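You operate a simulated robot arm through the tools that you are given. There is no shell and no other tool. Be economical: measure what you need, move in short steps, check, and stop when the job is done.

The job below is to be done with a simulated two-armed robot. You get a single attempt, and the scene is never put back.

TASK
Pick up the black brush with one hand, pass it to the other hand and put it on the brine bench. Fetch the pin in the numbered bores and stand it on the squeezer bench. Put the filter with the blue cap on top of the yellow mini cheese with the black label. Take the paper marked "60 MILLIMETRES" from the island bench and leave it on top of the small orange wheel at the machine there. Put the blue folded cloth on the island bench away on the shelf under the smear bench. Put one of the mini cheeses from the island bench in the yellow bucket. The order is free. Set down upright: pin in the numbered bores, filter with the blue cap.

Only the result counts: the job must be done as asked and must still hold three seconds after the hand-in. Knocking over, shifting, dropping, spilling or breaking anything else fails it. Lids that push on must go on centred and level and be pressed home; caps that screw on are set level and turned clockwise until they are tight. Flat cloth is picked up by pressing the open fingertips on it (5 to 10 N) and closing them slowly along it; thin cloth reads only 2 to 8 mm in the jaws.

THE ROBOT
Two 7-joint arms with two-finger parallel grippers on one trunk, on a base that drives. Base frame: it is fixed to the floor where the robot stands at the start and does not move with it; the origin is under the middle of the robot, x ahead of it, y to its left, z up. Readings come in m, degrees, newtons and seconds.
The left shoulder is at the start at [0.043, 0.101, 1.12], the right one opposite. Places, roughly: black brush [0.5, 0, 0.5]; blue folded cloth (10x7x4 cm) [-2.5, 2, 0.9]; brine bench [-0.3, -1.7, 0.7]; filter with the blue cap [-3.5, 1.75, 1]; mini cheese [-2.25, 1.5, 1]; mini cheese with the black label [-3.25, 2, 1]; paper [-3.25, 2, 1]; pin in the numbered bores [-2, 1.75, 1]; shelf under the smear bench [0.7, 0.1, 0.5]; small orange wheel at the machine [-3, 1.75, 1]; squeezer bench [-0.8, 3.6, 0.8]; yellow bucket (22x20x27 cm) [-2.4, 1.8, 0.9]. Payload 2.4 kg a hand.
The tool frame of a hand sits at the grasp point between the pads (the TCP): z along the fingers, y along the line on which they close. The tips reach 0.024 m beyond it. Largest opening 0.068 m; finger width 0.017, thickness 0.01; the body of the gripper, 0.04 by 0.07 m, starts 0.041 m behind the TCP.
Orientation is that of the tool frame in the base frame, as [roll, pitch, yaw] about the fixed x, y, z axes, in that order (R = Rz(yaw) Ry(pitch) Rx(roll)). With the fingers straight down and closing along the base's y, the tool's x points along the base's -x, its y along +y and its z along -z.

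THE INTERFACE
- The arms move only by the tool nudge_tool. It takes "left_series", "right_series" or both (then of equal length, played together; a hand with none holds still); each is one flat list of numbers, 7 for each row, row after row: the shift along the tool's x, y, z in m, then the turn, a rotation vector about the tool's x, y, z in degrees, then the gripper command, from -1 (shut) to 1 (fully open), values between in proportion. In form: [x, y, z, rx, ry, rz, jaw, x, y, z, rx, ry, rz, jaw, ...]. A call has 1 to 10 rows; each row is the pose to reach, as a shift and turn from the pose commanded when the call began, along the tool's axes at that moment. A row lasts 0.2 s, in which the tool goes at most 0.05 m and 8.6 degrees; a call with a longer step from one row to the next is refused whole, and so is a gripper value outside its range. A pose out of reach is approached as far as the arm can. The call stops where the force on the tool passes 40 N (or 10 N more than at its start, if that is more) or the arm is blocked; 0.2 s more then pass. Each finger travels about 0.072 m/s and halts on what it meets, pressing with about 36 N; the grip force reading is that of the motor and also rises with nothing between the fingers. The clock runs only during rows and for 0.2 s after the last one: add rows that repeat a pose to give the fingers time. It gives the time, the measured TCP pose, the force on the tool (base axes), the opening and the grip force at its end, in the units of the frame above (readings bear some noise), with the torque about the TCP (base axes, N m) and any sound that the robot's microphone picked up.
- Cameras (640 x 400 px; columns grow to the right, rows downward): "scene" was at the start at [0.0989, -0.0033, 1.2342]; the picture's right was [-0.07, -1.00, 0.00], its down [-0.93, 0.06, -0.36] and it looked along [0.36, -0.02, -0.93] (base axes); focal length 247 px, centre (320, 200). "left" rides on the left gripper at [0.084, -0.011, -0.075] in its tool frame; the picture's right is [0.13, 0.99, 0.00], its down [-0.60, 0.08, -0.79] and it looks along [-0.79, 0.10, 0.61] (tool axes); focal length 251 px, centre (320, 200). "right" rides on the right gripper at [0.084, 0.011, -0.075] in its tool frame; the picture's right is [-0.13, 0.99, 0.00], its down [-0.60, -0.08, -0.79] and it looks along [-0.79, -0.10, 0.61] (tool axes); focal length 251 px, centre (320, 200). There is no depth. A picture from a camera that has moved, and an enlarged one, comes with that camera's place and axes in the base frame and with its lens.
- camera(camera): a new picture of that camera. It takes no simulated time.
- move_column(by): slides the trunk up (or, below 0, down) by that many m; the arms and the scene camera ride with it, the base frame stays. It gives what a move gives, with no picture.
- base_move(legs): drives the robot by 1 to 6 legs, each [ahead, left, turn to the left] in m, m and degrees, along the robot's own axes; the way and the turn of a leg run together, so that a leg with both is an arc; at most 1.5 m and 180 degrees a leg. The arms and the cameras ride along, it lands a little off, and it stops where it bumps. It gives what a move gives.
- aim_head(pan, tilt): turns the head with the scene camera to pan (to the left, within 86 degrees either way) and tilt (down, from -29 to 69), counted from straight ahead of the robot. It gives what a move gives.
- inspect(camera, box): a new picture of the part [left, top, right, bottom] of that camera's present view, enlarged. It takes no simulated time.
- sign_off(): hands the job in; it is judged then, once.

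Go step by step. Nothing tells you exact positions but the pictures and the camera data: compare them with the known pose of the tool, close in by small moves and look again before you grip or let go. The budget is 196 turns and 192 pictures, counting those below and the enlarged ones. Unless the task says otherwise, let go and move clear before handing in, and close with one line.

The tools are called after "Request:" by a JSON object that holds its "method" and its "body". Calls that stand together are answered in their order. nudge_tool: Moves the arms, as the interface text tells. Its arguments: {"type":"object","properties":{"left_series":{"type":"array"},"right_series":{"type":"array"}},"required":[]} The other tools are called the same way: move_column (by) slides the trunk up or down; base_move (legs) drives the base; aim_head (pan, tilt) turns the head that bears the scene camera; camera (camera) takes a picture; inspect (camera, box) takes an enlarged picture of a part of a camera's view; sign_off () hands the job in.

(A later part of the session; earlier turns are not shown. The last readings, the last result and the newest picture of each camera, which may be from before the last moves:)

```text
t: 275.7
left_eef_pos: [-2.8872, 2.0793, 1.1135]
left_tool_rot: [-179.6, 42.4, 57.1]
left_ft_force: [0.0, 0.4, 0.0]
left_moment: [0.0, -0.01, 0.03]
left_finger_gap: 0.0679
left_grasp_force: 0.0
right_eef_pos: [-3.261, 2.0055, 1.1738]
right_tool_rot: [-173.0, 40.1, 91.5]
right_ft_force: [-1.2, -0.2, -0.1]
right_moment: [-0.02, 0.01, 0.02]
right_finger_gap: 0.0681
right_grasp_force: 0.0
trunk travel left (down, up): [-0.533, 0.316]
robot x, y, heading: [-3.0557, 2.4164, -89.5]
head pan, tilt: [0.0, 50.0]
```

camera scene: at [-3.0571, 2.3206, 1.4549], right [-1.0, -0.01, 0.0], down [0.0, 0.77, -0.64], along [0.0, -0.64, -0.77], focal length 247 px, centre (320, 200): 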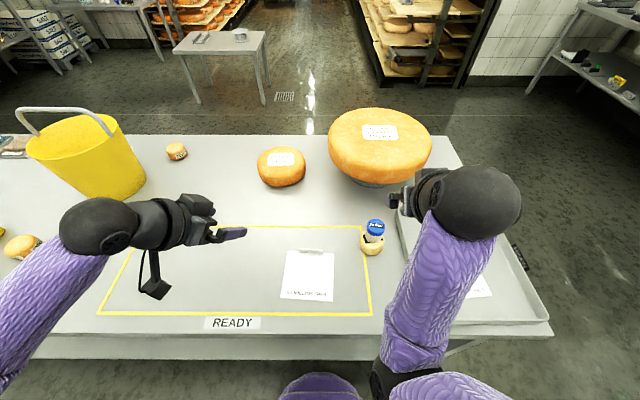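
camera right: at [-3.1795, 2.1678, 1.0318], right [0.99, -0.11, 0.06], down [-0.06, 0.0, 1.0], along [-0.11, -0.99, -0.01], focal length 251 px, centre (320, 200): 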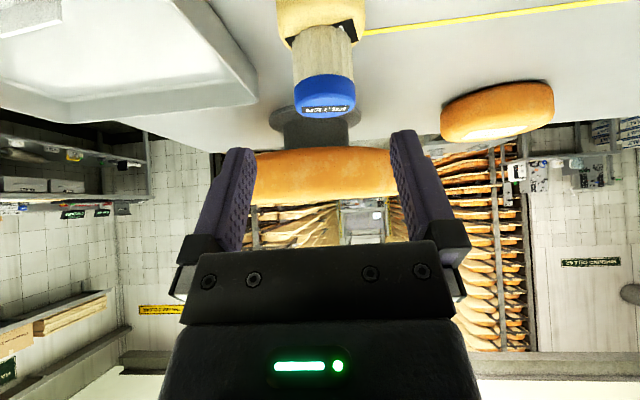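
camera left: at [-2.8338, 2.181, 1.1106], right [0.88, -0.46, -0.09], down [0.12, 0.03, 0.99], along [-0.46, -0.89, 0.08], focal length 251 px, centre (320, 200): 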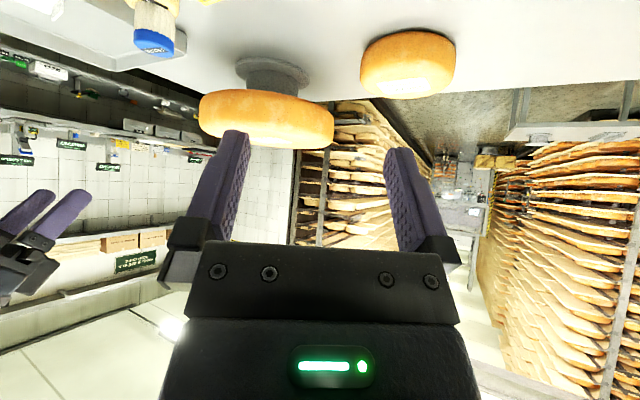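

Request:
{"method": "nudge_tool", "body": {"left_series": [-0.0086, -0.003, 0.0079, 5.49, 0, 6.01, 1, -0.0171, -0.006, 0.0157, 10.97, 0, 12.03, 1, -0.0257, -0.009, 0.0236, 16.5, 0, 18, 1, -0.0343, -0.012, 0.0314, 21.9, 0, 24.1, 1, -0.0429, -0.015, 0.0393, 27.4, 0, 30.1, 1, -0.0514, -0.018, 0.0471, 32.9, 0, 36.1, 1, -0.06, -0.021, 0.055, 38.4, 0, 42.1, 1, -0.06, -0.021, 0.055, 38.4, 0, 42.1, 1]}}

Request:
{"method": "move_column", "body": {"by": -0.12}}

Request:
{"method": "camera", "body": {"camera": "left"}}

Request:
{"method": "camera", "body": {"camera": "scene"}}

```text
t: 277.5
left_eef_pos: [-2.9473, 2.0265, 1.1152]
left_tool_rot: [-179.8, 42.5, -0.2]
left_ft_force: [0.2, 1.1, 1.0]
left_moment: [0.02, -0.01, 0.04]
left_finger_gap: 0.068
left_grasp_force: 0.0
right_eef_pos: [-3.2615, 2.0066, 1.1751]
right_tool_rot: [-172.9, 40.1, 91.5]
right_ft_force: [1.3, 0.2, 0.6]
right_moment: [0.0, 0.01, 0.02]
right_finger_gap: 0.0681
right_grasp_force: 0.1
trunk travel left (down, up): [-0.533, 0.316]
robot x, y, heading: [-3.0576, 2.4127, -89.5]
head pan, tilt: [0.0, 50.0]
```

```text
t: 279.0
left_eef_pos: [-2.9481, 2.0237, 0.9929]
left_tool_rot: [-180.0, 42.7, 0.0]
left_ft_force: [-0.3, -0.2, -0.3]
left_moment: [0.0, -0.02, 0.0]
left_finger_gap: 0.0679
left_grasp_force: 0.1
right_eef_pos: [-3.259, 2.0031, 1.0543]
right_tool_rot: [-172.9, 40.1, 91.6]
right_ft_force: [-0.1, 0.0, -0.1]
right_moment: [-0.03, 0.02, 0.01]
right_finger_gap: 0.0676
right_grasp_force: 0.0
trunk travel left (down, up): [-0.413, 0.436]
robot x, y, heading: [-3.0602, 2.4141, -89.5]
head pan, tilt: [0.0, 50.0]
```

```text
49 pictures are left
camera left: at [-2.8359, 2.0348, 0.9909], right [0.09, -0.99, -0.09], down [0.09, -0.08, 0.99], along [-0.99, -0.1, 0.08], focal length 251 px, centre (320, 200)
```

left: 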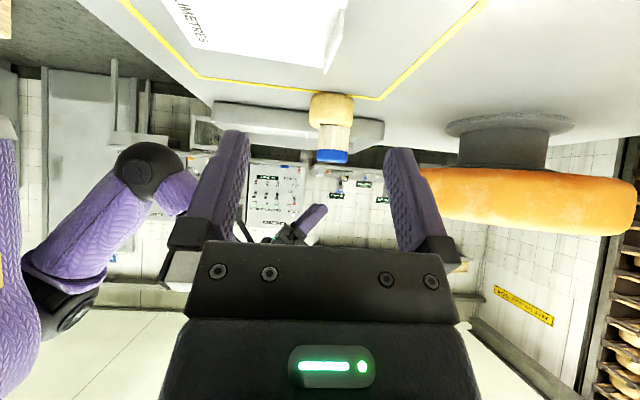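

```text
48 pictures are left
camera scene: at [-3.0572, 2.3087, 1.335], right [-1.0, -0.01, 0.0], down [0.0, 0.77, -0.64], along [0.0, -0.64, -0.77], focal length 247 px, centre (320, 200)
```

scene: 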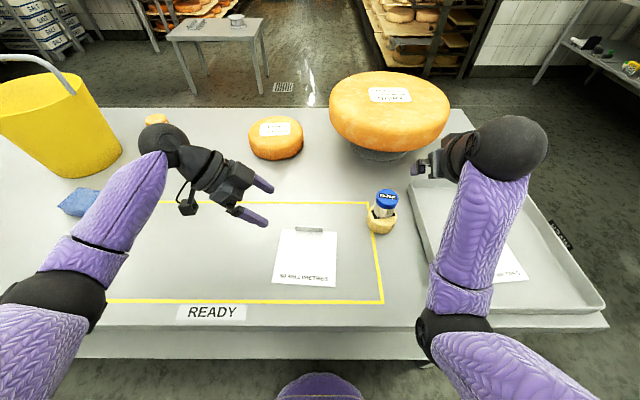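

Request:
{"method": "nudge_tool", "body": {"left_series": [0, 0.003, 0.025, 0, 0, 0, 0.5, 0, 0.006, 0.05, 0, 0, 0, 0.3, 0, 0.006, 0.075, 0, 0, 0, 0.3, 0, 0.006, 0.09, 0, 0, 0, 0.3, 0, 0.006, 0.098, 0, 0, 0, 0.3, 0, 0.006, 0.098, 0, 0, 0, 0.3]}}

Request:
{"method": "camera", "body": {"camera": "left"}}

Request:
{"method": "inspect", "body": {"camera": "scene", "box": [230, 180, 350, 290]}}

```text
t: 280.4
left_eef_pos: [-3.0164, 2.0176, 0.9197]
left_tool_rot: [-179.9, 42.6, -0.1]
left_ft_force: [-0.8, 0.1, 0.4]
left_moment: [-0.02, -0.02, -0.05]
left_finger_gap: 0.0441
left_grasp_force: 0.0
right_eef_pos: [-3.2596, 2.0021, 1.0541]
right_tool_rot: [-172.9, 40.0, 91.6]
right_ft_force: [-0.2, 0.4, 0.1]
right_moment: [0.01, -0.01, 0.0]
right_finger_gap: 0.0679
right_grasp_force: 0.0
trunk travel left (down, up): [-0.413, 0.436]
robot x, y, heading: [-3.0611, 2.4157, -89.7]
head pan, tilt: [0.0, 50.0]
```

```text
47 pictures are left
camera left: at [-2.9036, 2.0289, 0.9178], right [0.09, -0.99, -0.09], down [0.09, -0.08, 0.99], along [-0.99, -0.1, 0.08], focal length 251 px, centre (320, 200)
```

left: 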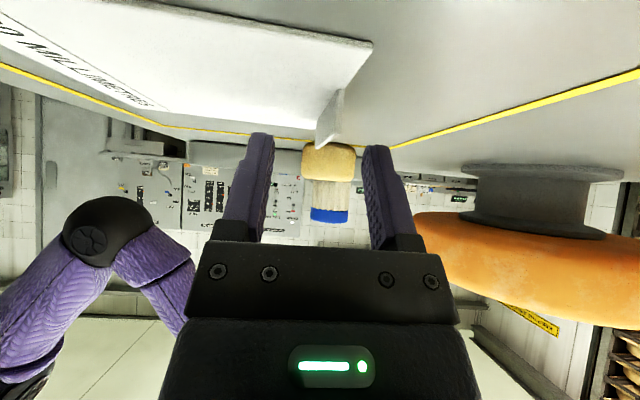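

```text
3.64 times, centred on (290, 235) of scene
camera zoom: at [-3.0572, 2.3086, 1.3349], right [-1.0, -0.01, 0.0], down [0.0, 0.77, -0.64], along [0.0, -0.64, -0.77], focal length 899 px, centre (429, 73)
```

zoom: 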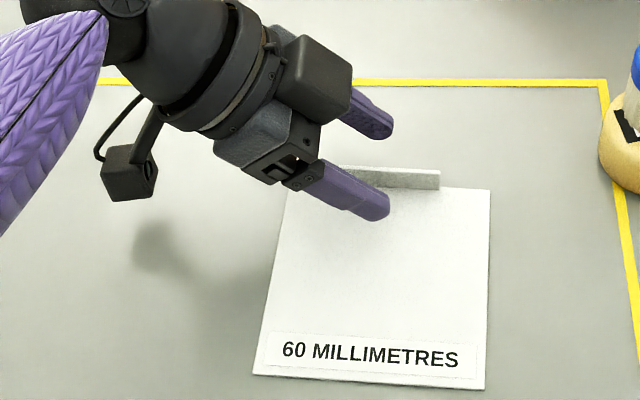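

Request:
{"method": "nudge_tool", "body": {"left_series": [0.0014, 0.004, 0.008, 0, 0, 0, 0.3, 0.0014, 0.004, 0.008, 0, 0, 0, 0, 0.0014, 0.004, 0.008, 0, 0, 0, -0.4, 0.0014, 0.004, 0.008, 0, 0, 0, -0.7, 0.0014, 0.004, 0.008, 0, 0, 0, -1, 0.0014, 0.004, 0.008, 0, 0, 0, -1, 0.0014, 0.004, 0.008, 0, 0, 0, -1]}}

Request:
{"method": "camera", "body": {"camera": "left"}}

```text
t: 282.0
left_eef_pos: [-3.0198, 2.0143, 0.9141]
left_tool_rot: [-179.9, 42.6, -0.1]
left_ft_force: [1.0, -0.4, 1.8]
left_moment: [0.03, 0.06, -0.02]
left_finger_gap: 0.0017
left_grasp_force: 25.9
right_eef_pos: [-3.2604, 2.0025, 1.0533]
right_tool_rot: [-172.9, 40.0, 91.6]
right_ft_force: [0.1, -0.2, 0.3]
right_moment: [0.01, -0.01, 0.01]
right_finger_gap: 0.0679
right_grasp_force: 0.1
trunk travel left (down, up): [-0.413, 0.436]
robot x, y, heading: [-3.0598, 2.4158, -89.6]
head pan, tilt: [0.0, 50.0]
```

```text
45 pictures are left
camera left: at [-2.9078, 2.0252, 0.912], right [0.09, -0.99, -0.09], down [0.09, -0.08, 0.99], along [-0.99, -0.1, 0.08], focal length 251 px, centre (320, 200)
```

left: 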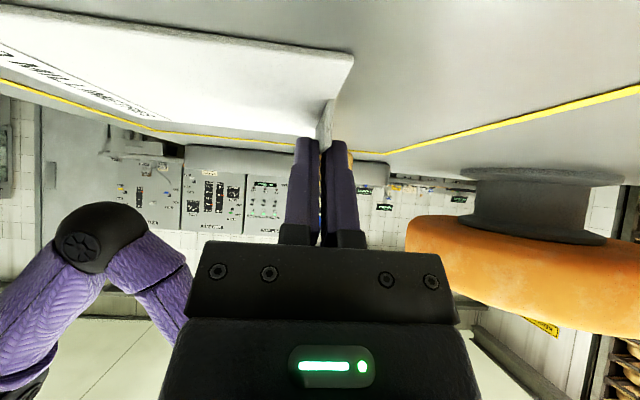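

Request:
{"method": "nudge_tool", "body": {"left_series": [-0.007, 0, -0.0075, 0, 0, 0, -1, -0.014, 0, -0.015, 0, 0, 0, -1, -0.027, 0, -0.0295, 0, 0, 0, -1, -0.027, 0, -0.0295, 0, 0, 0, -1]}}

Request:
{"method": "camera", "body": {"camera": "scene"}}

```text
t: 283.0
left_eef_pos: [-3.0186, 2.0144, 0.9534]
left_tool_rot: [-179.9, 42.6, -0.1]
left_ft_force: [-0.5, -0.3, -0.6]
left_moment: [-0.03, -0.05, 0.0]
left_finger_gap: 0.0017
left_grasp_force: 25.6
right_eef_pos: [-3.2593, 2.003, 1.0529]
right_tool_rot: [-172.9, 40.0, 91.6]
right_ft_force: [0.1, 0.4, -0.1]
right_moment: [0.01, 0.02, -0.01]
right_finger_gap: 0.0682
right_grasp_force: 0.0
trunk travel left (down, up): [-0.413, 0.436]
robot x, y, heading: [-3.0577, 2.4125, -89.8]
head pan, tilt: [0.0, 50.0]
```

```text
44 pictures are left
camera scene: at [-3.0572, 2.3086, 1.3349], right [-1.0, -0.01, 0.0], down [0.0, 0.77, -0.64], along [0.0, -0.64, -0.77], focal length 247 px, centre (320, 200)
```

scene: 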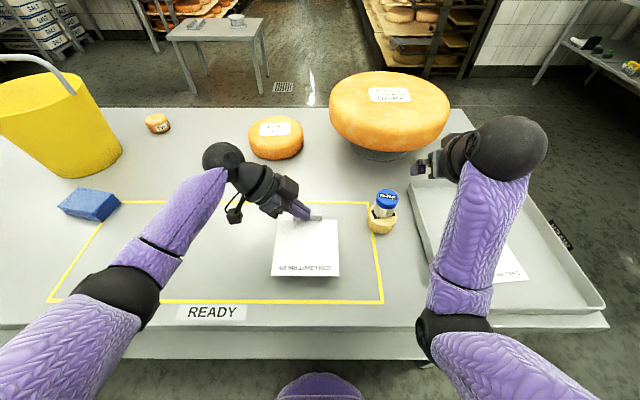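

The card is lifted by its tab. I'll raise up, back away from the table and turn the hand forward.

Request:
{"method": "move_column", "body": {"by": 0.15}}

Request:
{"method": "base_move", "body": {"legs": [[-0.3, 0, 0]]}}

Request:
{"method": "nudge_tool", "body": {"left_series": [0.0096, -0.005, -0.0088, -5.74, 0, -6.26, -1, 0.0192, -0.01, -0.0176, -11.48, 0, -12.52, -1, 0.0287, -0.015, -0.0264, -17.2, 0, -18.8, -1, 0.0383, -0.02, -0.0352, -23, 0, -25, -1, 0.0479, -0.025, -0.044, -28.7, 0, -31.3, -1, 0.0575, -0.03, -0.0527, -34.4, 0, -37.6, -1, 0.067, -0.035, -0.0615, -40.2, 0, -43.8, -1, 0.0766, -0.04, -0.0703, -45.9, 0, -50.1, -1, 0.0862, -0.045, -0.0791, -51.7, 0, -56.3, -1, 0.0958, -0.05, -0.0879, -57.4, 0, -62.6, -1]}}

Request:
{"method": "camera", "body": {"camera": "scene"}}

```text
t: 284.7
left_eef_pos: [-3.0206, 2.0136, 1.104]
left_tool_rot: [-179.9, 42.6, -0.1]
left_ft_force: [0.2, 0.4, 0.1]
left_moment: [-0.03, 0.02, -0.04]
left_finger_gap: 0.0018
left_grasp_force: 25.5
right_eef_pos: [-3.26, 2.0007, 1.2045]
right_tool_rot: [-172.9, 40.0, 91.5]
right_ft_force: [0.1, 0.3, 0.8]
right_moment: [0.03, 0.0, 0.0]
right_finger_gap: 0.0678
right_grasp_force: 0.1
trunk travel left (down, up): [-0.563, 0.286]
robot x, y, heading: [-3.0594, 2.4139, -89.8]
head pan, tilt: [0.0, 50.0]
```

```text
t: 286.7
left_eef_pos: [-3.0223, 2.3057, 1.1059]
left_tool_rot: [-179.9, 42.6, -0.2]
left_ft_force: [0.2, 0.7, 0.1]
left_moment: [0.0, -0.01, 0.03]
left_finger_gap: 0.0019
left_grasp_force: 26.1
right_eef_pos: [-3.2612, 2.2938, 1.2046]
right_tool_rot: [-172.9, 40.2, 91.5]
right_ft_force: [0.0, 0.7, 0.0]
right_moment: [-0.02, -0.03, -0.02]
right_finger_gap: 0.068
right_grasp_force: 0.0
trunk travel left (down, up): [-0.563, 0.286]
robot x, y, heading: [-3.0599, 2.704, -89.7]
head pan, tilt: [0.0, 50.0]
```

```text
t: 288.9
left_eef_pos: [-2.8896, 2.3529, 1.1031]
left_tool_rot: [-179.9, 42.6, 84.9]
left_ft_force: [-0.1, -0.3, -0.5]
left_moment: [-0.02, -0.04, 0.02]
left_finger_gap: 0.0019
left_grasp_force: 26.6
right_eef_pos: [-3.2619, 2.2935, 1.2034]
right_tool_rot: [-173.0, 40.1, 91.5]
right_ft_force: [0.1, 0.0, 0.0]
right_moment: [-0.04, -0.03, -0.02]
right_finger_gap: 0.0679
right_grasp_force: 0.1
trunk travel left (down, up): [-0.563, 0.286]
robot x, y, heading: [-3.0627, 2.7097, -89.8]
head pan, tilt: [0.0, 50.0]
```

```text
43 pictures are left
camera scene: at [-3.0587, 2.6125, 1.4856], right [-1.0, 0.0, 0.0], down [0.0, 0.77, -0.64], along [0.0, -0.64, -0.77], focal length 247 px, centre (320, 200)
```

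scene: 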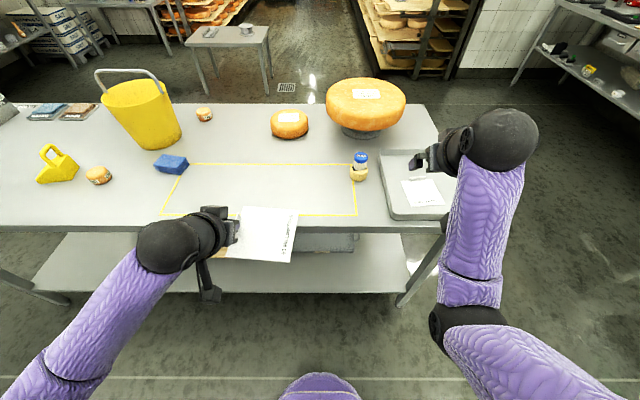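

Request:
{"method": "base_move", "body": {"legs": [[0, -1.0, 0], [1.5, 0, 0], [0.4, 0, 0], [0, 0, 180], [0, -1.25, 0]]}}

Request:
{"method": "aim_head", "body": {"pan": 10, "tilt": 45}}

Request:
{"method": "camera", "body": {"camera": "scene"}}

```text
t: 316.5
left_eef_pos: [-2.9549, 1.1259, 1.1036]
left_tool_rot: [-179.9, 42.4, -98.9]
left_ft_force: [-0.3, -0.2, -0.6]
left_moment: [-0.01, 0.01, -0.03]
left_finger_gap: 0.0015
left_grasp_force: 25.9
right_eef_pos: [-2.5788, 1.1625, 1.2044]
right_tool_rot: [-172.9, 40.1, -92.0]
right_ft_force: [0.3, -0.1, -0.1]
right_moment: [0.0, -0.01, 0.02]
right_finger_gap: 0.0677
right_grasp_force: 0.0
trunk travel left (down, up): [-0.563, 0.286]
robot x, y, heading: [-2.8054, 0.7673, 86.9]
head pan, tilt: [0.0, 50.0]
```

```text
t: 317.2
left_eef_pos: [-2.9541, 1.1263, 1.103]
left_tool_rot: [-179.9, 42.4, -98.9]
left_ft_force: [1.1, -0.5, -0.6]
left_moment: [0.01, 0.02, -0.03]
left_finger_gap: 0.0019
left_grasp_force: 26.3
right_eef_pos: [-2.5801, 1.1623, 1.204]
right_tool_rot: [-172.9, 40.1, -92.1]
right_ft_force: [-0.3, 0.1, 0.3]
right_moment: [-0.01, -0.02, 0.01]
right_finger_gap: 0.0684
right_grasp_force: 0.0
trunk travel left (down, up): [-0.563, 0.286]
robot x, y, heading: [-2.8049, 0.7654, 86.4]
head pan, tilt: [10.0, 45.0]
```

```text
42 pictures are left
camera scene: at [-2.8135, 0.8614, 1.4924], right [0.99, 0.11, 0.0], down [0.08, -0.7, -0.71], along [-0.08, 0.7, -0.71], focal length 247 px, centre (320, 200)
```

scene: 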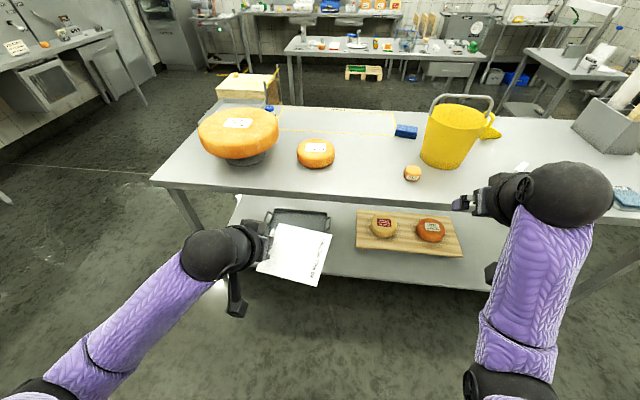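

Request:
{"method": "nudge_tool", "body": {"left_series": [-0.024, 0, 0.022, 0, 0, 0, -1, -0.048, 0, 0.044, 0, 0, 0, -1, -0.072, 0, 0.066, 0, 0, 0, -1, -0.096, 0, 0.0876, 0, 0, 0, -1, -0.096, 0, 0.0876, 0, 0, 0, -1]}}

Request:
{"method": "base_move", "body": {"legs": [[0, 0, 3.6], [0.4, 0, 0]]}}

Request:
{"method": "camera", "body": {"camera": "scene"}}

Request:
{"method": "camera", "body": {"camera": "left"}}

```text
t: 318.4
left_eef_pos: [-2.9317, 1.2527, 1.1038]
left_tool_rot: [-179.9, 42.5, -98.9]
left_ft_force: [0.1, 0.3, -0.7]
left_moment: [-0.01, 0.0, -0.03]
left_finger_gap: 0.0019
left_grasp_force: 26.4
right_eef_pos: [-2.5804, 1.162, 1.2034]
right_tool_rot: [-173.0, 40.1, -92.1]
right_ft_force: [-0.3, 0.0, 0.4]
right_moment: [0.0, -0.02, -0.02]
right_finger_gap: 0.068
right_grasp_force: 0.0
trunk travel left (down, up): [-0.563, 0.286]
robot x, y, heading: [-2.8015, 0.7668, 86.6]
head pan, tilt: [10.0, 45.0]
```

```text
t: 321.4
left_eef_pos: [-2.96, 1.6617, 1.1031]
left_tool_rot: [-180.0, 42.4, -95.8]
left_ft_force: [0.3, 0.5, 0.0]
left_moment: [-0.02, 0.0, 0.0]
left_finger_gap: 0.0015
left_grasp_force: 25.7
right_eef_pos: [-2.603, 1.5896, 1.2045]
right_tool_rot: [-172.9, 40.0, -89.0]
right_ft_force: [-0.1, -0.2, -0.9]
right_moment: [-0.05, -0.03, 0.01]
right_finger_gap: 0.0679
right_grasp_force: 0.0
trunk travel left (down, up): [-0.563, 0.286]
robot x, y, heading: [-2.8036, 1.1794, 89.9]
head pan, tilt: [10.0, 45.0]
```

```text
41 pictures are left
camera scene: at [-2.8185, 1.2763, 1.4924], right [0.99, 0.17, 0.0], down [0.12, -0.7, -0.71], along [-0.12, 0.7, -0.71], focal length 247 px, centre (320, 200)
```

scene: 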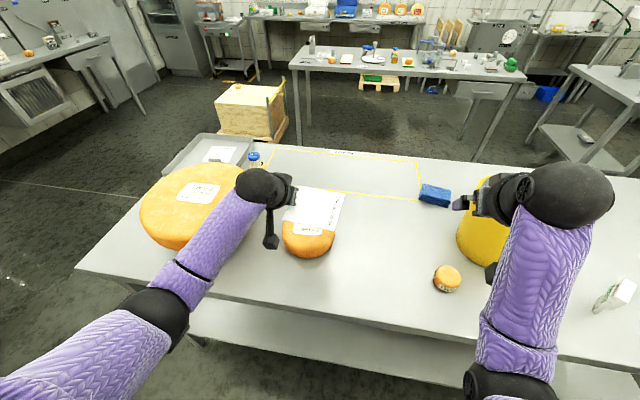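

```text
40 pictures are left
camera left: at [-2.96, 1.5489, 1.1014], right [-1.0, 0.01, -0.09], down [-0.09, -0.08, 0.99], along [0.0, 1.0, 0.08], focal length 251 px, centre (320, 200)
```

left: 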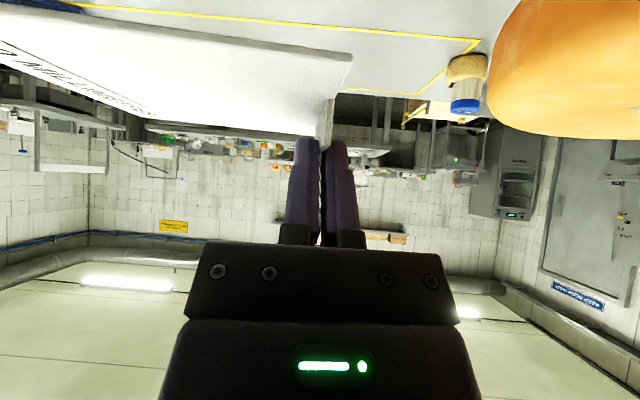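

Request:
{"method": "base_move", "body": {"legs": [[0.042, 0.014, 0]]}}

Request:
{"method": "move_column", "body": {"by": -0.125}}

Request:
{"method": "camera", "body": {"camera": "left"}}

Request:
{"method": "inspect", "body": {"camera": "scene", "box": [180, 170, 380, 300]}}

```text
t: 322.3
left_eef_pos: [-2.973, 1.7049, 1.1025]
left_tool_rot: [-179.9, 42.4, -95.8]
left_ft_force: [-0.5, -1.2, -0.2]
left_moment: [-0.04, 0.01, -0.02]
left_finger_gap: 0.0017
left_grasp_force: 25.6
right_eef_pos: [-2.6156, 1.6331, 1.2038]
right_tool_rot: [-172.8, 40.0, -89.0]
right_ft_force: [-0.2, 0.3, -0.3]
right_moment: [-0.02, 0.0, -0.04]
right_finger_gap: 0.068
right_grasp_force: 0.1
trunk travel left (down, up): [-0.563, 0.286]
robot x, y, heading: [-2.8176, 1.2243, 89.8]
head pan, tilt: [10.0, 45.0]
```

```text
t: 323.9
left_eef_pos: [-2.9732, 1.7032, 0.9786]
left_tool_rot: [180.0, 42.5, -95.8]
left_ft_force: [-0.9, -0.3, -1.4]
left_moment: [0.01, 0.02, 0.03]
left_finger_gap: 0.0019
left_grasp_force: 26.0
right_eef_pos: [-2.6144, 1.6307, 1.0794]
right_tool_rot: [-172.9, 40.2, -89.0]
right_ft_force: [-0.2, 0.0, 0.9]
right_moment: [0.01, 0.01, 0.0]
right_finger_gap: 0.068
right_grasp_force: 0.0
trunk travel left (down, up): [-0.438, 0.411]
robot x, y, heading: [-2.8182, 1.2208, 89.6]
head pan, tilt: [10.0, 45.0]
```

```text
39 pictures are left
camera left: at [-2.9735, 1.5905, 0.9767], right [-1.0, 0.01, -0.09], down [-0.09, -0.08, 0.99], along [0.0, 1.0, 0.08], focal length 251 px, centre (320, 200)
```

left: 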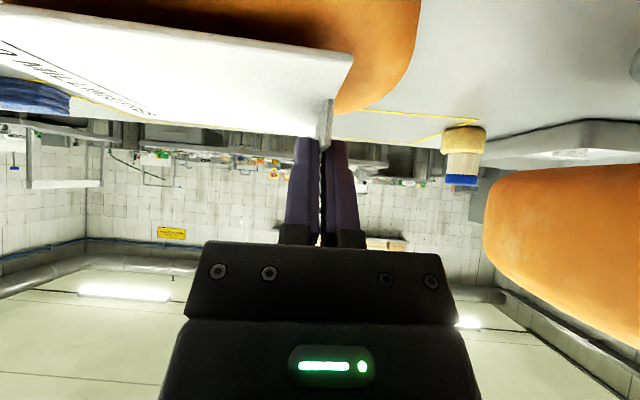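

```text
3.08 times, centred on (280, 235) of scene
camera zoom: at [-2.8322, 1.3285, 1.3671], right [0.99, 0.17, 0.0], down [0.12, -0.7, -0.71], along [-0.12, 0.7, -0.71], focal length 761 px, centre (443, 92)
```

zoom: 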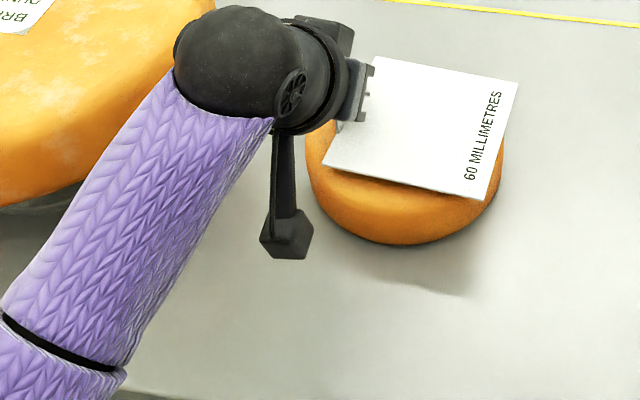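

Request:
{"method": "nudge_tool", "body": {"left_series": [0.004, 0.004, 0.0045, 0, 0, 0, -1, 0.008, 0.008, 0.009, 0, 0, 0, -1, 0.012, 0.008, 0.0133, 0, 0, 0, -1, 0.012, 0.008, 0.0133, 0, 0, 0, -1]}}

Request:
{"method": "inspect", "body": {"camera": "scene", "box": [250, 170, 370, 250]}}

```text
t: 324.9
left_eef_pos: [-2.9786, 1.7029, 0.9622]
left_tool_rot: [180.0, 42.6, -95.9]
left_ft_force: [5.5, 3.1, 24.0]
left_moment: [0.3, -0.16, -0.08]
left_finger_gap: 0.0023
left_grasp_force: 26.6
right_eef_pos: [-2.6142, 1.6303, 1.0796]
right_tool_rot: [-172.9, 40.1, -89.1]
right_ft_force: [0.7, -0.7, -0.8]
right_moment: [0.0, -0.01, -0.02]
right_finger_gap: 0.068
right_grasp_force: 0.1
trunk travel left (down, up): [-0.438, 0.411]
robot x, y, heading: [-2.8196, 1.2225, 89.7]
head pan, tilt: [10.0, 45.0]
```

```text
5.00 times, centred on (310, 210) of scene
camera zoom: at [-2.8306, 1.327, 1.3673], right [0.99, 0.17, 0.0], down [0.12, -0.7, -0.71], along [-0.12, 0.7, -0.71], focal length 1236 px, centre (370, 150)
```

zoom: 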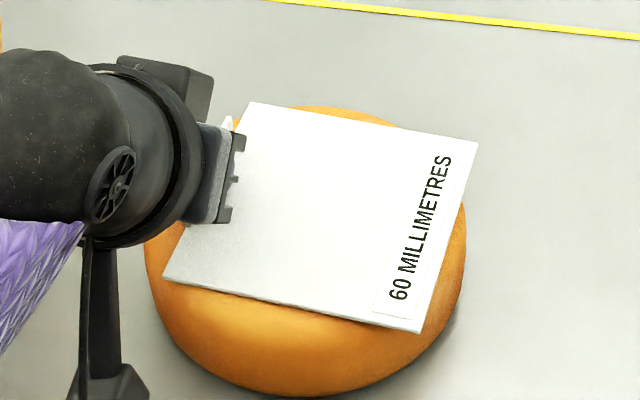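

The card lies on the wheel. I'll ease off, open slightly and slide back along the tab.

Request:
{"method": "nudge_tool", "body": {"left_series": [-0.0012, 0, -0.0013, 0, 0, 0, -1, -0.0012, 0, -0.0013, 0, 0, 0, -0.5, -0.0012, 0, -0.0013, 0, 0, 0, -0.4, -0.0012, 0, -0.0013, 0, 0, 0, -0.4, -0.0012, 0, -0.012, 0, 0, 0, -0.4, -0.0012, 0, -0.03, 0, 0, 0, -0.4, -0.0012, 0, -0.06, 0, 0, 0, -0.4, -0.0012, 0, -0.1, 0, 0, 0, 0.5]}}

Request:
{"method": "camera", "body": {"camera": "scene"}}

```text
t: 326.7
left_eef_pos: [-2.989, 1.6355, 1.0356]
left_tool_rot: [-179.9, 42.4, -95.7]
left_ft_force: [0.2, 0.3, 0.5]
left_moment: [-0.05, 0.01, -0.01]
left_finger_gap: 0.0511
left_grasp_force: 0.0
right_eef_pos: [-2.6155, 1.6308, 1.0801]
right_tool_rot: [-173.0, 40.1, -89.0]
right_ft_force: [0.2, 1.3, -0.3]
right_moment: [-0.01, 0.01, 0.01]
right_finger_gap: 0.0681
right_grasp_force: 0.2
trunk travel left (down, up): [-0.438, 0.411]
robot x, y, heading: [-2.8197, 1.2215, 89.4]
head pan, tilt: [10.0, 45.0]
```

```text
36 pictures are left
camera scene: at [-2.8322, 1.3284, 1.367], right [0.99, 0.17, 0.0], down [0.12, -0.7, -0.71], along [-0.12, 0.7, -0.71], focal length 247 px, centre (320, 200)
```

scene: 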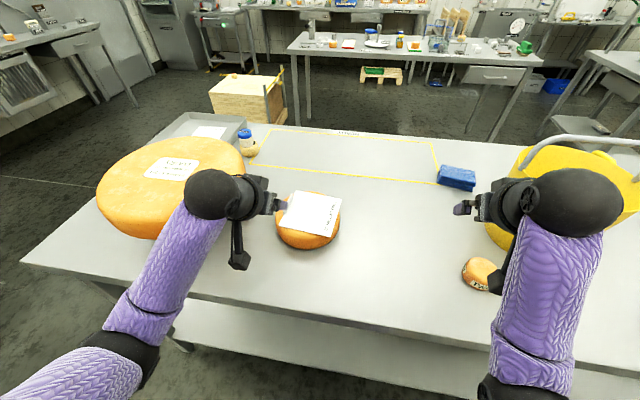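

Paper placed. Next the cloth: raise, back off, and fold the right hand sideways while retracting the left.

Request:
{"method": "move_column", "body": {"by": 0.1}}

Request:
{"method": "base_move", "body": {"legs": [[-0.5, 0, 0]]}}

Request:
{"method": "nudge_tool", "body": {"right_series": [0.0013, 0.026, -0.0043, -5.47, -0.79, -6.44, 1, 0.0027, 0.053, -0.0087, -10.9, -1.58, -12.9, 1, 0.004, 0.079, -0.013, -16.4, -2.4, -19.3, 1, 0.0053, 0.105, -0.0173, -21.9, -3.2, -25.8, 1, 0.0067, 0.132, -0.0217, -27.3, -3.9, -32.2, 1, 0.008, 0.158, -0.026, -32.8, -4.7, -38.7, 1, 0.0093, 0.184, -0.0303, -38.3, -5.5, -45.1, 1, 0.0107, 0.211, -0.0347, -43.7, -6.3, -51.6, 1, 0.012, 0.237, -0.039, -49.2, -7.1, -58, 1], "left_series": [0.0133, 0.0016, -0.012, 0, 0, 0, 0.5, 0.0267, 0.003, -0.024, 0, 0, 0, 0.5, 0.04, 0.0047, -0.036, 0, 0, 0, 0.5, 0.053, 0.006, -0.048, 0, 0, 0, 0.5, 0.067, 0.008, -0.061, 0, 0, 0, 0.5, 0.08, 0.009, -0.073, 0, 0, 0, 0.5, 0.093, 0.011, -0.085, 0, 0, 0, 0.5, 0.107, 0.0125, -0.097, 0, 0, 0, 0.5, 0.12, 0.014, -0.109, 0, 0, 0, 0.5]}}

Request:
{"method": "nudge_tool", "body": {"right_series": [0, 0, 0, -3.5, 0, 0, 1, 0, 0, 0, -7, 0, 0, 1, 0, 0, 0, -7, 0, 0, 1]}}

Request:
{"method": "camera", "body": {"camera": "scene"}}

```text
t: 328.0
left_eef_pos: [-2.9883, 1.6375, 1.1357]
left_tool_rot: [-179.9, 42.4, -95.7]
left_ft_force: [0.1, -0.7, -0.1]
left_moment: [-0.03, 0.02, 0.0]
left_finger_gap: 0.051
left_grasp_force: 0.1
right_eef_pos: [-2.6141, 1.6306, 1.1793]
right_tool_rot: [-172.9, 40.0, -88.9]
right_ft_force: [-0.3, -0.3, -0.2]
right_moment: [0.0, 0.01, 0.0]
right_finger_gap: 0.0682
right_grasp_force: 0.1
trunk travel left (down, up): [-0.538, 0.311]
robot x, y, heading: [-2.8221, 1.2193, 89.8]
head pan, tilt: [10.0, 45.0]
```

```text
t: 330.9
left_eef_pos: [-2.9898, 1.1518, 1.1352]
left_tool_rot: [-179.8, 42.5, -95.7]
left_ft_force: [-0.4, 0.2, 0.5]
left_moment: [0.02, 0.0, -0.01]
left_finger_gap: 0.0509
left_grasp_force: 0.0
right_eef_pos: [-2.6182, 1.1471, 1.1795]
right_tool_rot: [-173.0, 40.1, -89.1]
right_ft_force: [0.4, 0.2, -0.2]
right_moment: [-0.01, -0.01, -0.02]
right_finger_gap: 0.0678
right_grasp_force: 0.1
trunk travel left (down, up): [-0.538, 0.311]
robot x, y, heading: [-2.823, 0.7375, 89.8]
head pan, tilt: [10.0, 45.0]
```

```text
t: 332.9
left_eef_pos: [-3.0403, 1.0326, 1.1143]
left_tool_rot: [-179.8, 42.6, -95.8]
left_ft_force: [-0.4, -0.4, 0.4]
left_moment: [0.02, 0.03, 0.0]
left_finger_gap: 0.0511
left_grasp_force: 0.0
left hand out of reach, approached as far as the arm can: row 6, 7, 8, 9
right_eef_pos: [-2.8604, 1.1264, 1.1805]
right_tool_rot: [-173.1, 39.9, -12.7]
right_ft_force: [0.1, 0.1, 0.3]
right_moment: [-0.02, -0.01, 0.01]
right_finger_gap: 0.068
right_grasp_force: 0.2
trunk travel left (down, up): [-0.538, 0.311]
robot x, y, heading: [-2.824, 0.7359, 90.0]
head pan, tilt: [10.0, 45.0]
```

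```text
t: 333.7
left_eef_pos: [-3.0401, 1.0322, 1.1129]
left_tool_rot: [-179.9, 42.4, -95.8]
left_ft_force: [-0.4, 1.2, -0.8]
left_moment: [0.01, -0.02, -0.02]
left_finger_gap: 0.051
left_grasp_force: 0.2
right_eef_pos: [-2.8572, 1.1278, 1.178]
right_tool_rot: [179.9, 40.1, -12.8]
right_ft_force: [-0.3, 0.2, -0.3]
right_moment: [0.07, 0.01, -0.01]
right_finger_gap: 0.0682
right_grasp_force: 0.1
trunk travel left (down, up): [-0.538, 0.311]
robot x, y, heading: [-2.8238, 0.7359, 90.0]
head pan, tilt: [10.0, 45.0]
```

```text
35 pictures are left
camera scene: at [-2.8349, 0.8345, 1.4674], right [0.99, 0.17, 0.0], down [0.12, -0.7, -0.71], along [-0.12, 0.7, -0.71], focal length 247 px, centre (320, 200)
```

scene: 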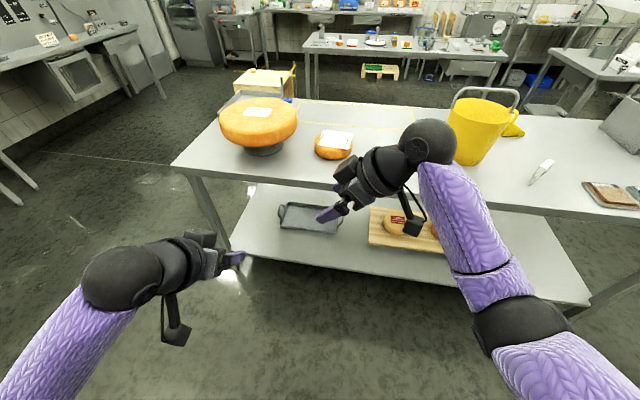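

Request:
{"method": "base_move", "body": {"legs": [[0, 1.24, 0], [1.5, 0, 0], [0.48, 0, 0], [0, 0, -180], [0, 1.45, 0]]}}

Request:
{"method": "aim_head", "body": {"pan": 0, "tilt": 50}}

Request:
{"method": "camera", "body": {"camera": "scene"}}

```text
t: 364.0
left_eef_pos: [-2.3482, 2.5558, 1.1145]
left_tool_rot: [-180.0, 42.3, 85.4]
left_ft_force: [-0.5, -0.5, 0.4]
left_moment: [-0.01, 0.0, -0.01]
left_finger_gap: 0.0508
left_grasp_force: 0.0
right_eef_pos: [-2.527, 2.4571, 1.1802]
right_tool_rot: [180.0, 40.1, 168.5]
right_ft_force: [-0.1, -0.7, 0.5]
right_moment: [0.02, 0.04, 0.02]
right_finger_gap: 0.0678
right_grasp_force: 0.0
trunk travel left (down, up): [-0.538, 0.311]
robot x, y, heading: [-2.5757, 2.8456, -89.3]
head pan, tilt: [10.0, 45.0]
```

```text
t: 364.7
left_eef_pos: [-2.3483, 2.5552, 1.1135]
left_tool_rot: [-179.9, 42.4, 85.4]
left_ft_force: [-0.4, 0.1, -0.4]
left_moment: [0.01, -0.01, -0.01]
left_finger_gap: 0.0511
left_grasp_force: 0.0
right_eef_pos: [-2.5272, 2.4569, 1.1795]
right_tool_rot: [-180.0, 40.0, 168.4]
right_ft_force: [-0.6, 0.0, -0.6]
right_moment: [-0.01, -0.01, -0.02]
right_finger_gap: 0.068
right_grasp_force: 0.0
trunk travel left (down, up): [-0.538, 0.311]
robot x, y, heading: [-2.5696, 2.8453, -89.1]
head pan, tilt: [0.0, 50.0]
```

```text
34 pictures are left
camera scene: at [-2.5686, 2.7525, 1.4605], right [-1.0, -0.02, 0.0], down [-0.01, 0.77, -0.64], along [0.01, -0.64, -0.77], focal length 247 px, centre (320, 200)
```

scene: 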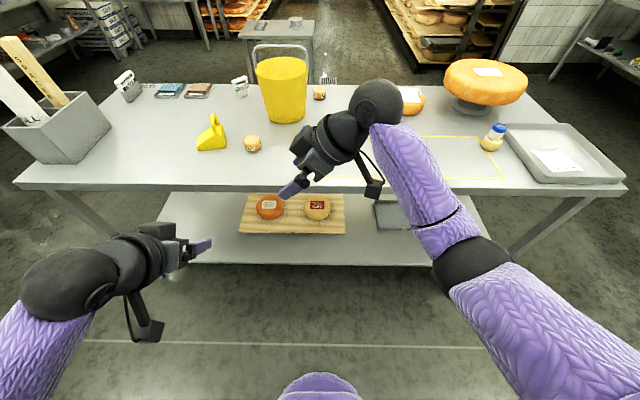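

Request:
{"method": "base_move", "body": {"legs": [[0.42, -0.03, -0.9]]}}

Request:
{"method": "camera", "body": {"camera": "right"}}

Request:
{"method": "camera", "body": {"camera": "scene"}}

```text
t: 367.3
left_eef_pos: [-2.381, 2.1268, 1.114]
left_tool_rot: [-179.9, 42.4, 84.3]
left_ft_force: [0.6, -0.6, -0.4]
left_moment: [-0.01, 0.01, -0.03]
left_finger_gap: 0.051
left_grasp_force: 0.1
right_eef_pos: [-2.5629, 2.0329, 1.1785]
right_tool_rot: [180.0, 40.1, 167.3]
right_ft_force: [0.5, -0.2, 0.5]
right_moment: [0.03, 0.01, -0.01]
right_finger_gap: 0.0679
right_grasp_force: 0.0
trunk travel left (down, up): [-0.538, 0.311]
robot x, y, heading: [-2.5984, 2.4227, -90.1]
head pan, tilt: [0.0, 50.0]
```

```text
33 pictures are left
camera right: at [-2.67, 2.0673, 1.1824], right [0.31, 0.95, 0.08], down [-0.06, -0.07, 1.0], along [0.95, -0.32, 0.04], focal length 251 px, centre (320, 200)
```

right: 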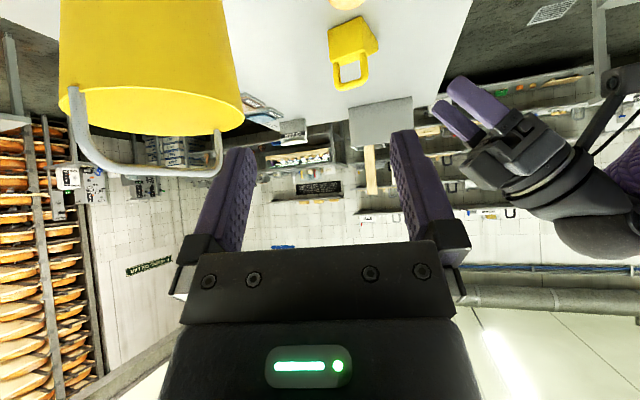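

```text
32 pictures are left
camera scene: at [-2.598, 2.3286, 1.4605], right [-1.0, 0.0, 0.0], down [0.0, 0.77, -0.64], along [0.0, -0.64, -0.77], focal length 247 px, centre (320, 200)
```

scene: 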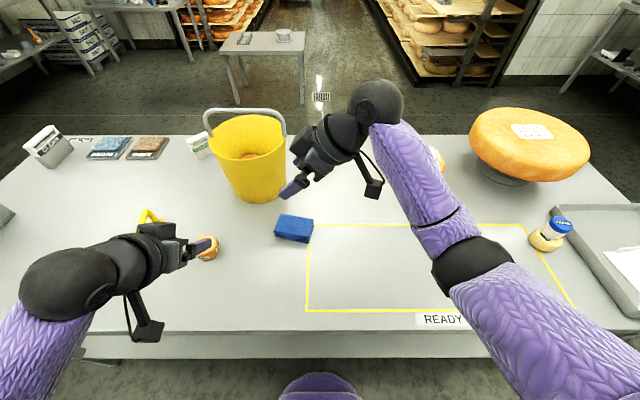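

Request:
{"method": "inspect", "body": {"camera": "scene", "box": [250, 190, 346, 250]}}

```text
6.67 times, centred on (298, 220) of scene
camera zoom: at [-2.598, 2.3286, 1.4605], right [-1.0, 0.0, 0.0], down [0.0, 0.77, -0.64], along [0.0, -0.64, -0.77], focal length 1649 px, centre (467, 67)
```

zoom: 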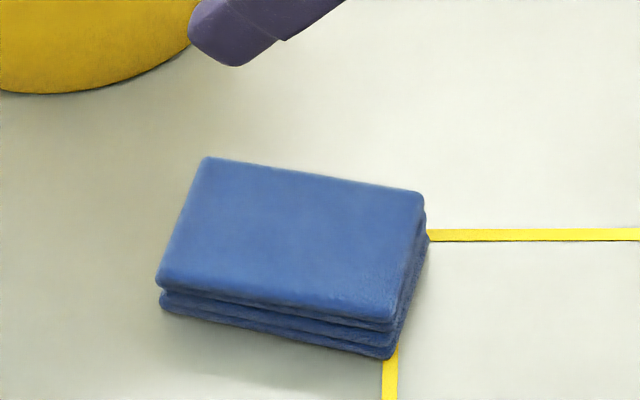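

The cheese is visible in the bucket. The cloth is about 0.092×0.061 m, centred at [-2.529, 1.962] and rotated ~10°. I'll lift the left hand clear, align the right hand and then go down.

Request:
{"method": "base_move", "body": {"legs": [[0.04, 0, 0]]}}

Request:
{"method": "nudge_tool", "body": {"left_series": [-0.011, 0.036, -0.017, 0, 0, 0, 0.5, -0.022, 0.072, -0.034, 0, 0, 0, 0.5, -0.032, 0.107, -0.052, 0, 0, 0, 0.5, -0.043, 0.143, -0.069, 0, 0, 0, 0.5, -0.054, 0.179, -0.086, 0, 0, 0, 0.5], "right_series": [-0.004, -0.004, 0.003, -0.3, 0, -0.35, 1, -0.008, -0.008, 0.006, -0.6, 0, -0.7, 1, -0.012, -0.012, 0.01, -0.9, 0, -1.1, 1, -0.018, -0.0182, 0.0151, -1.48, 0, -1.76, 1, -0.018, -0.0182, 0.0151, -1.48, 0, -1.76, 1]}}

Request:
{"method": "move_column", "body": {"by": -0.2}}

Request:
{"method": "camera", "body": {"camera": "right"}}

Request:
{"method": "camera", "body": {"camera": "scene"}}

```text
t: 368.2
left_eef_pos: [-2.38, 2.0849, 1.1141]
left_tool_rot: [-179.9, 42.4, 84.3]
left_ft_force: [0.2, 0.1, 0.6]
left_moment: [0.03, -0.02, -0.01]
left_finger_gap: 0.0511
left_grasp_force: 0.1
right_eef_pos: [-2.5616, 1.9906, 1.1792]
right_tool_rot: [179.9, 40.0, 167.3]
right_ft_force: [-0.7, -0.8, 0.2]
right_moment: [0.01, 0.03, 0.03]
right_finger_gap: 0.0679
right_grasp_force: 0.3
trunk travel left (down, up): [-0.538, 0.311]
robot x, y, heading: [-2.6007, 2.3813, -90.2]
head pan, tilt: [0.0, 50.0]
```

```text
t: 369.4
left_eef_pos: [-2.1961, 2.0887, 1.2141]
left_tool_rot: [-179.9, 42.4, 84.3]
left_ft_force: [0.7, 0.6, -0.1]
left_moment: [0.0, 0.0, -0.01]
left_finger_gap: 0.0509
left_grasp_force: 0.0
right_eef_pos: [-2.5444, 1.9681, 1.1799]
right_tool_rot: [-180.0, 39.9, 169.7]
right_ft_force: [0.0, -0.9, 0.2]
right_moment: [-0.04, 0.02, -0.01]
right_finger_gap: 0.0678
right_grasp_force: 0.1
trunk travel left (down, up): [-0.538, 0.311]
robot x, y, heading: [-2.5968, 2.383, -90.1]
head pan, tilt: [0.0, 50.0]
```

```text
t: 371.6
left_eef_pos: [-2.201, 2.0875, 1.0138]
left_tool_rot: [-179.9, 42.4, 84.3]
left_ft_force: [0.9, 0.9, -1.2]
left_moment: [-0.02, 0.01, -0.03]
left_finger_gap: 0.0508
left_grasp_force: 0.1
right_eef_pos: [-2.5426, 1.9688, 0.9803]
right_tool_rot: [180.0, 40.0, 169.7]
right_ft_force: [0.2, 0.6, 0.1]
right_moment: [-0.01, 0.02, 0.01]
right_finger_gap: 0.0682
right_grasp_force: 0.0
trunk travel left (down, up): [-0.338, 0.511]
robot x, y, heading: [-2.6015, 2.3799, -90.1]
head pan, tilt: [0.0, 50.0]
```

```text
30 pictures are left
camera right: at [-2.6525, 2.0, 0.9828], right [0.28, 0.96, 0.08], down [-0.06, -0.07, 1.0], along [0.96, -0.28, 0.04], focal length 251 px, centre (320, 200)
```

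right: 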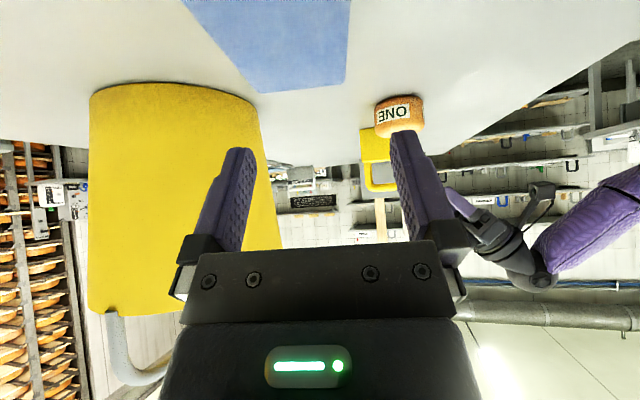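

```text
29 pictures are left
camera scene: at [-2.5981, 2.2647, 1.2594], right [-1.0, 0.0, 0.0], down [0.0, 0.77, -0.64], along [0.0, -0.64, -0.77], focal length 247 px, centre (320, 200)
```

scene: 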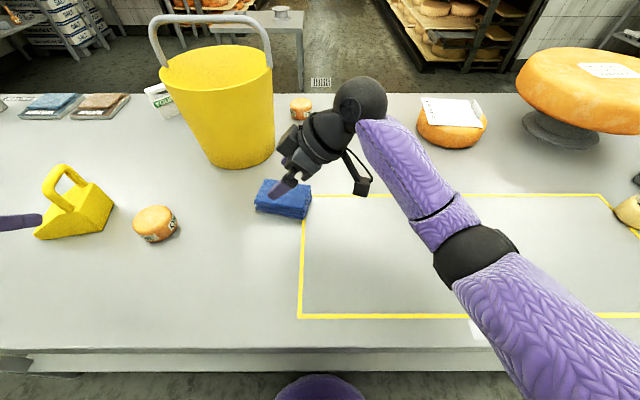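

Request:
{"method": "nudge_tool", "body": {"right_series": [0.009, -0.0143, -0.0075, 0, 0, 0, 1, 0.02, -0.0143, 0.006, 0, 0, 0, 1, 0.0315, -0.0143, 0.0193, 0, 0, 0, 1, 0.0315, -0.0143, 0.0193, 0, 0, 0, 1]}}

Request:
{"method": "camera", "body": {"camera": "right"}}

Request:
{"method": "inspect", "body": {"camera": "scene", "box": [230, 150, 350, 230]}}

```text
t: 372.6
left_eef_pos: [-2.2014, 2.0877, 1.0138]
left_tool_rot: [-179.9, 42.5, 84.3]
left_ft_force: [-0.3, 0.7, 0.7]
left_moment: [0.0, -0.02, 0.02]
left_finger_gap: 0.0511
left_grasp_force: 0.1
right_eef_pos: [-2.5577, 1.9578, 0.9452]
right_tool_rot: [180.0, 39.9, 169.6]
right_ft_force: [-1.0, 0.0, 0.1]
right_moment: [0.0, 0.0, -0.04]
right_finger_gap: 0.068
right_grasp_force: 0.0
trunk travel left (down, up): [-0.338, 0.511]
robot x, y, heading: [-2.5946, 2.3822, -89.9]
head pan, tilt: [0.0, 50.0]
```

```text
28 pictures are left
camera right: at [-2.6661, 1.9888, 0.9478], right [0.28, 0.96, 0.08], down [-0.06, -0.07, 1.0], along [0.96, -0.28, 0.04], focal length 251 px, centre (320, 200)
```

right: 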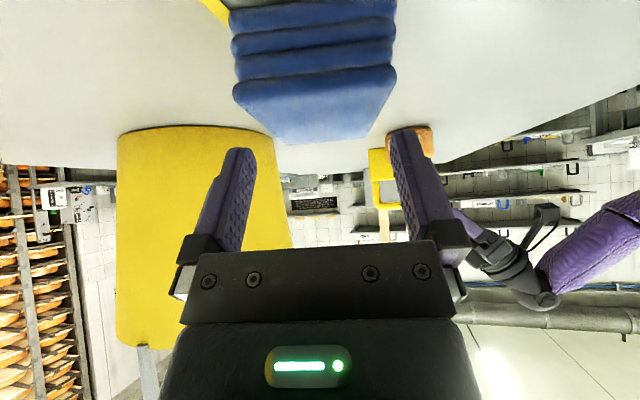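

```text
5.00 times, centred on (290, 190) of scene
camera zoom: at [-2.5981, 2.2646, 1.2593], right [-1.0, 0.0, 0.0], down [0.0, 0.77, -0.64], along [0.0, -0.64, -0.77], focal length 1236 px, centre (470, 250)
```

zoom: 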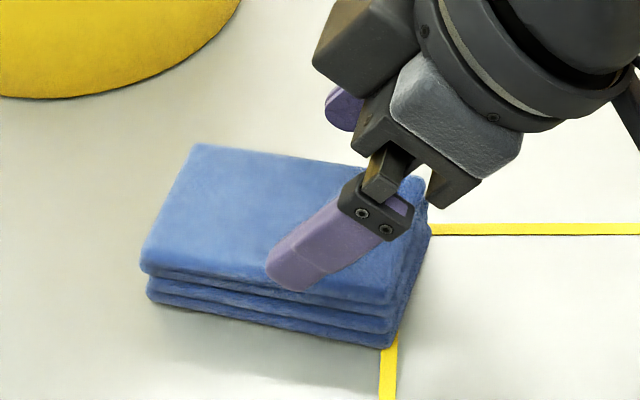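

Request:
{"method": "nudge_tool", "body": {"right_series": [0.006, -0.001, 0.007, 0, 0, 0, 1, 0.012, -0.001, 0.014, 0, 0, 0, 1, 0.017, -0.001, 0.0205, 0, 0, 0, 1, 0.017, -0.001, 0.0205, 0, 0, 0, 1]}}

Request:
{"method": "camera", "body": {"camera": "right"}}

```text
t: 373.6
left_eef_pos: [-2.2008, 2.0867, 1.0134]
left_tool_rot: [-179.9, 42.4, 84.3]
left_ft_force: [-0.2, -0.8, 0.4]
left_moment: [0.02, 0.0, 0.0]
left_finger_gap: 0.0512
left_grasp_force: 0.0
right_eef_pos: [-2.5573, 1.9568, 0.9167]
right_tool_rot: [179.9, 40.0, 169.7]
right_ft_force: [-0.6, 0.8, -0.1]
right_moment: [0.0, -0.01, 0.0]
right_finger_gap: 0.068
right_grasp_force: 0.1
trunk travel left (down, up): [-0.338, 0.511]
robot x, y, heading: [-2.5981, 2.3826, -90.2]
head pan, tilt: [0.0, 50.0]
```

```text
26 pictures are left
camera right: at [-2.6667, 1.9878, 0.9208], right [0.28, 0.96, 0.08], down [-0.06, -0.07, 1.0], along [0.96, -0.28, 0.04], focal length 251 px, centre (320, 200)
```

right: 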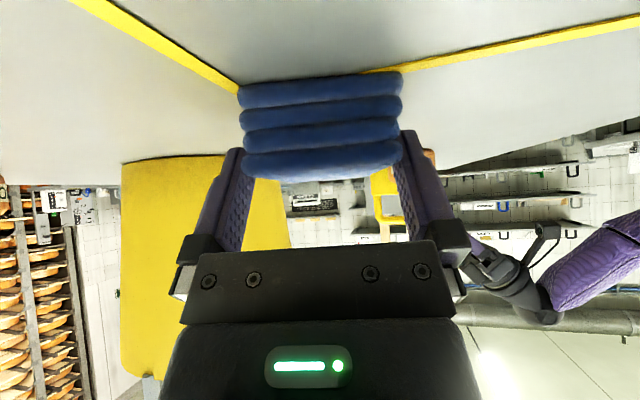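

Fingers straddle the cloth with no contact force, so I'll close and lift.

Request:
{"method": "nudge_tool", "body": {"right_series": [0, 0, 0, 0, 0, 0, 0.6, 0, 0, 0, 0, 0, 0, 0.2, 0, 0, 0, 0, 0, 0, -0.3, 0, 0, 0, 0, 0, 0, -1, 0, 0, 0, 0, 0, 0, -1, 0, 0, 0, 0, 0, 0, -1, 0, 0, 0, 0, 0, 0, -1]}}

Request:
{"method": "move_column", "body": {"by": 0.12}}

Request:
{"method": "camera", "body": {"camera": "right"}}

```text
t: 375.2
left_eef_pos: [-2.2003, 2.0869, 1.0137]
left_tool_rot: [-179.9, 42.4, 84.3]
left_ft_force: [0.4, 0.0, -0.4]
left_moment: [0.0, 0.05, 0.0]
left_finger_gap: 0.051
left_grasp_force: 0.1
right_eef_pos: [-2.5583, 1.9571, 0.9179]
right_tool_rot: [-180.0, 40.0, 169.6]
right_ft_force: [-0.4, 0.0, 0.6]
right_moment: [0.02, 0.03, 0.03]
right_finger_gap: 0.0613
right_grasp_force: 35.8
trunk travel left (down, up): [-0.338, 0.511]
robot x, y, heading: [-2.5962, 2.3828, -90.2]
head pan, tilt: [0.0, 50.0]
```

```text
t: 376.7
left_eef_pos: [-2.2004, 2.0865, 1.1336]
left_tool_rot: [-179.9, 42.3, 84.3]
left_ft_force: [0.0, -0.3, 0.6]
left_moment: [-0.02, 0.01, 0.02]
left_finger_gap: 0.0507
left_grasp_force: 0.0
right_eef_pos: [-2.5571, 1.9563, 1.0374]
right_tool_rot: [179.9, 39.9, 169.7]
right_ft_force: [-0.1, -1.1, 0.0]
right_moment: [0.01, 0.04, -0.02]
right_finger_gap: 0.061
right_grasp_force: 35.8
trunk travel left (down, up): [-0.458, 0.391]
robot x, y, heading: [-2.6012, 2.3829, -90.3]
head pan, tilt: [0.0, 50.0]
```

```text
25 pictures are left
camera right: at [-2.6665, 1.9869, 1.0407], right [0.27, 0.96, 0.08], down [-0.06, -0.07, 1.0], along [0.96, -0.28, 0.04], focal length 251 px, centre (320, 200)
```

right: 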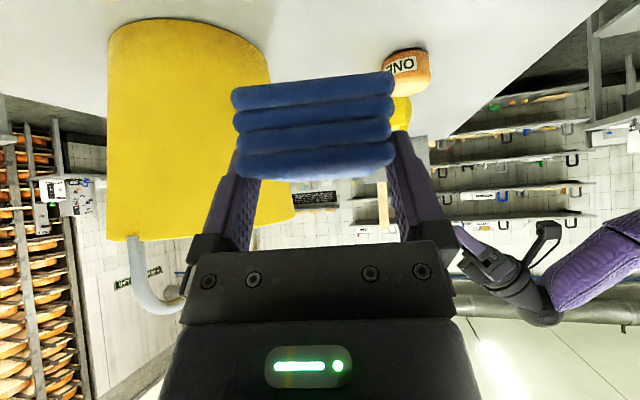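

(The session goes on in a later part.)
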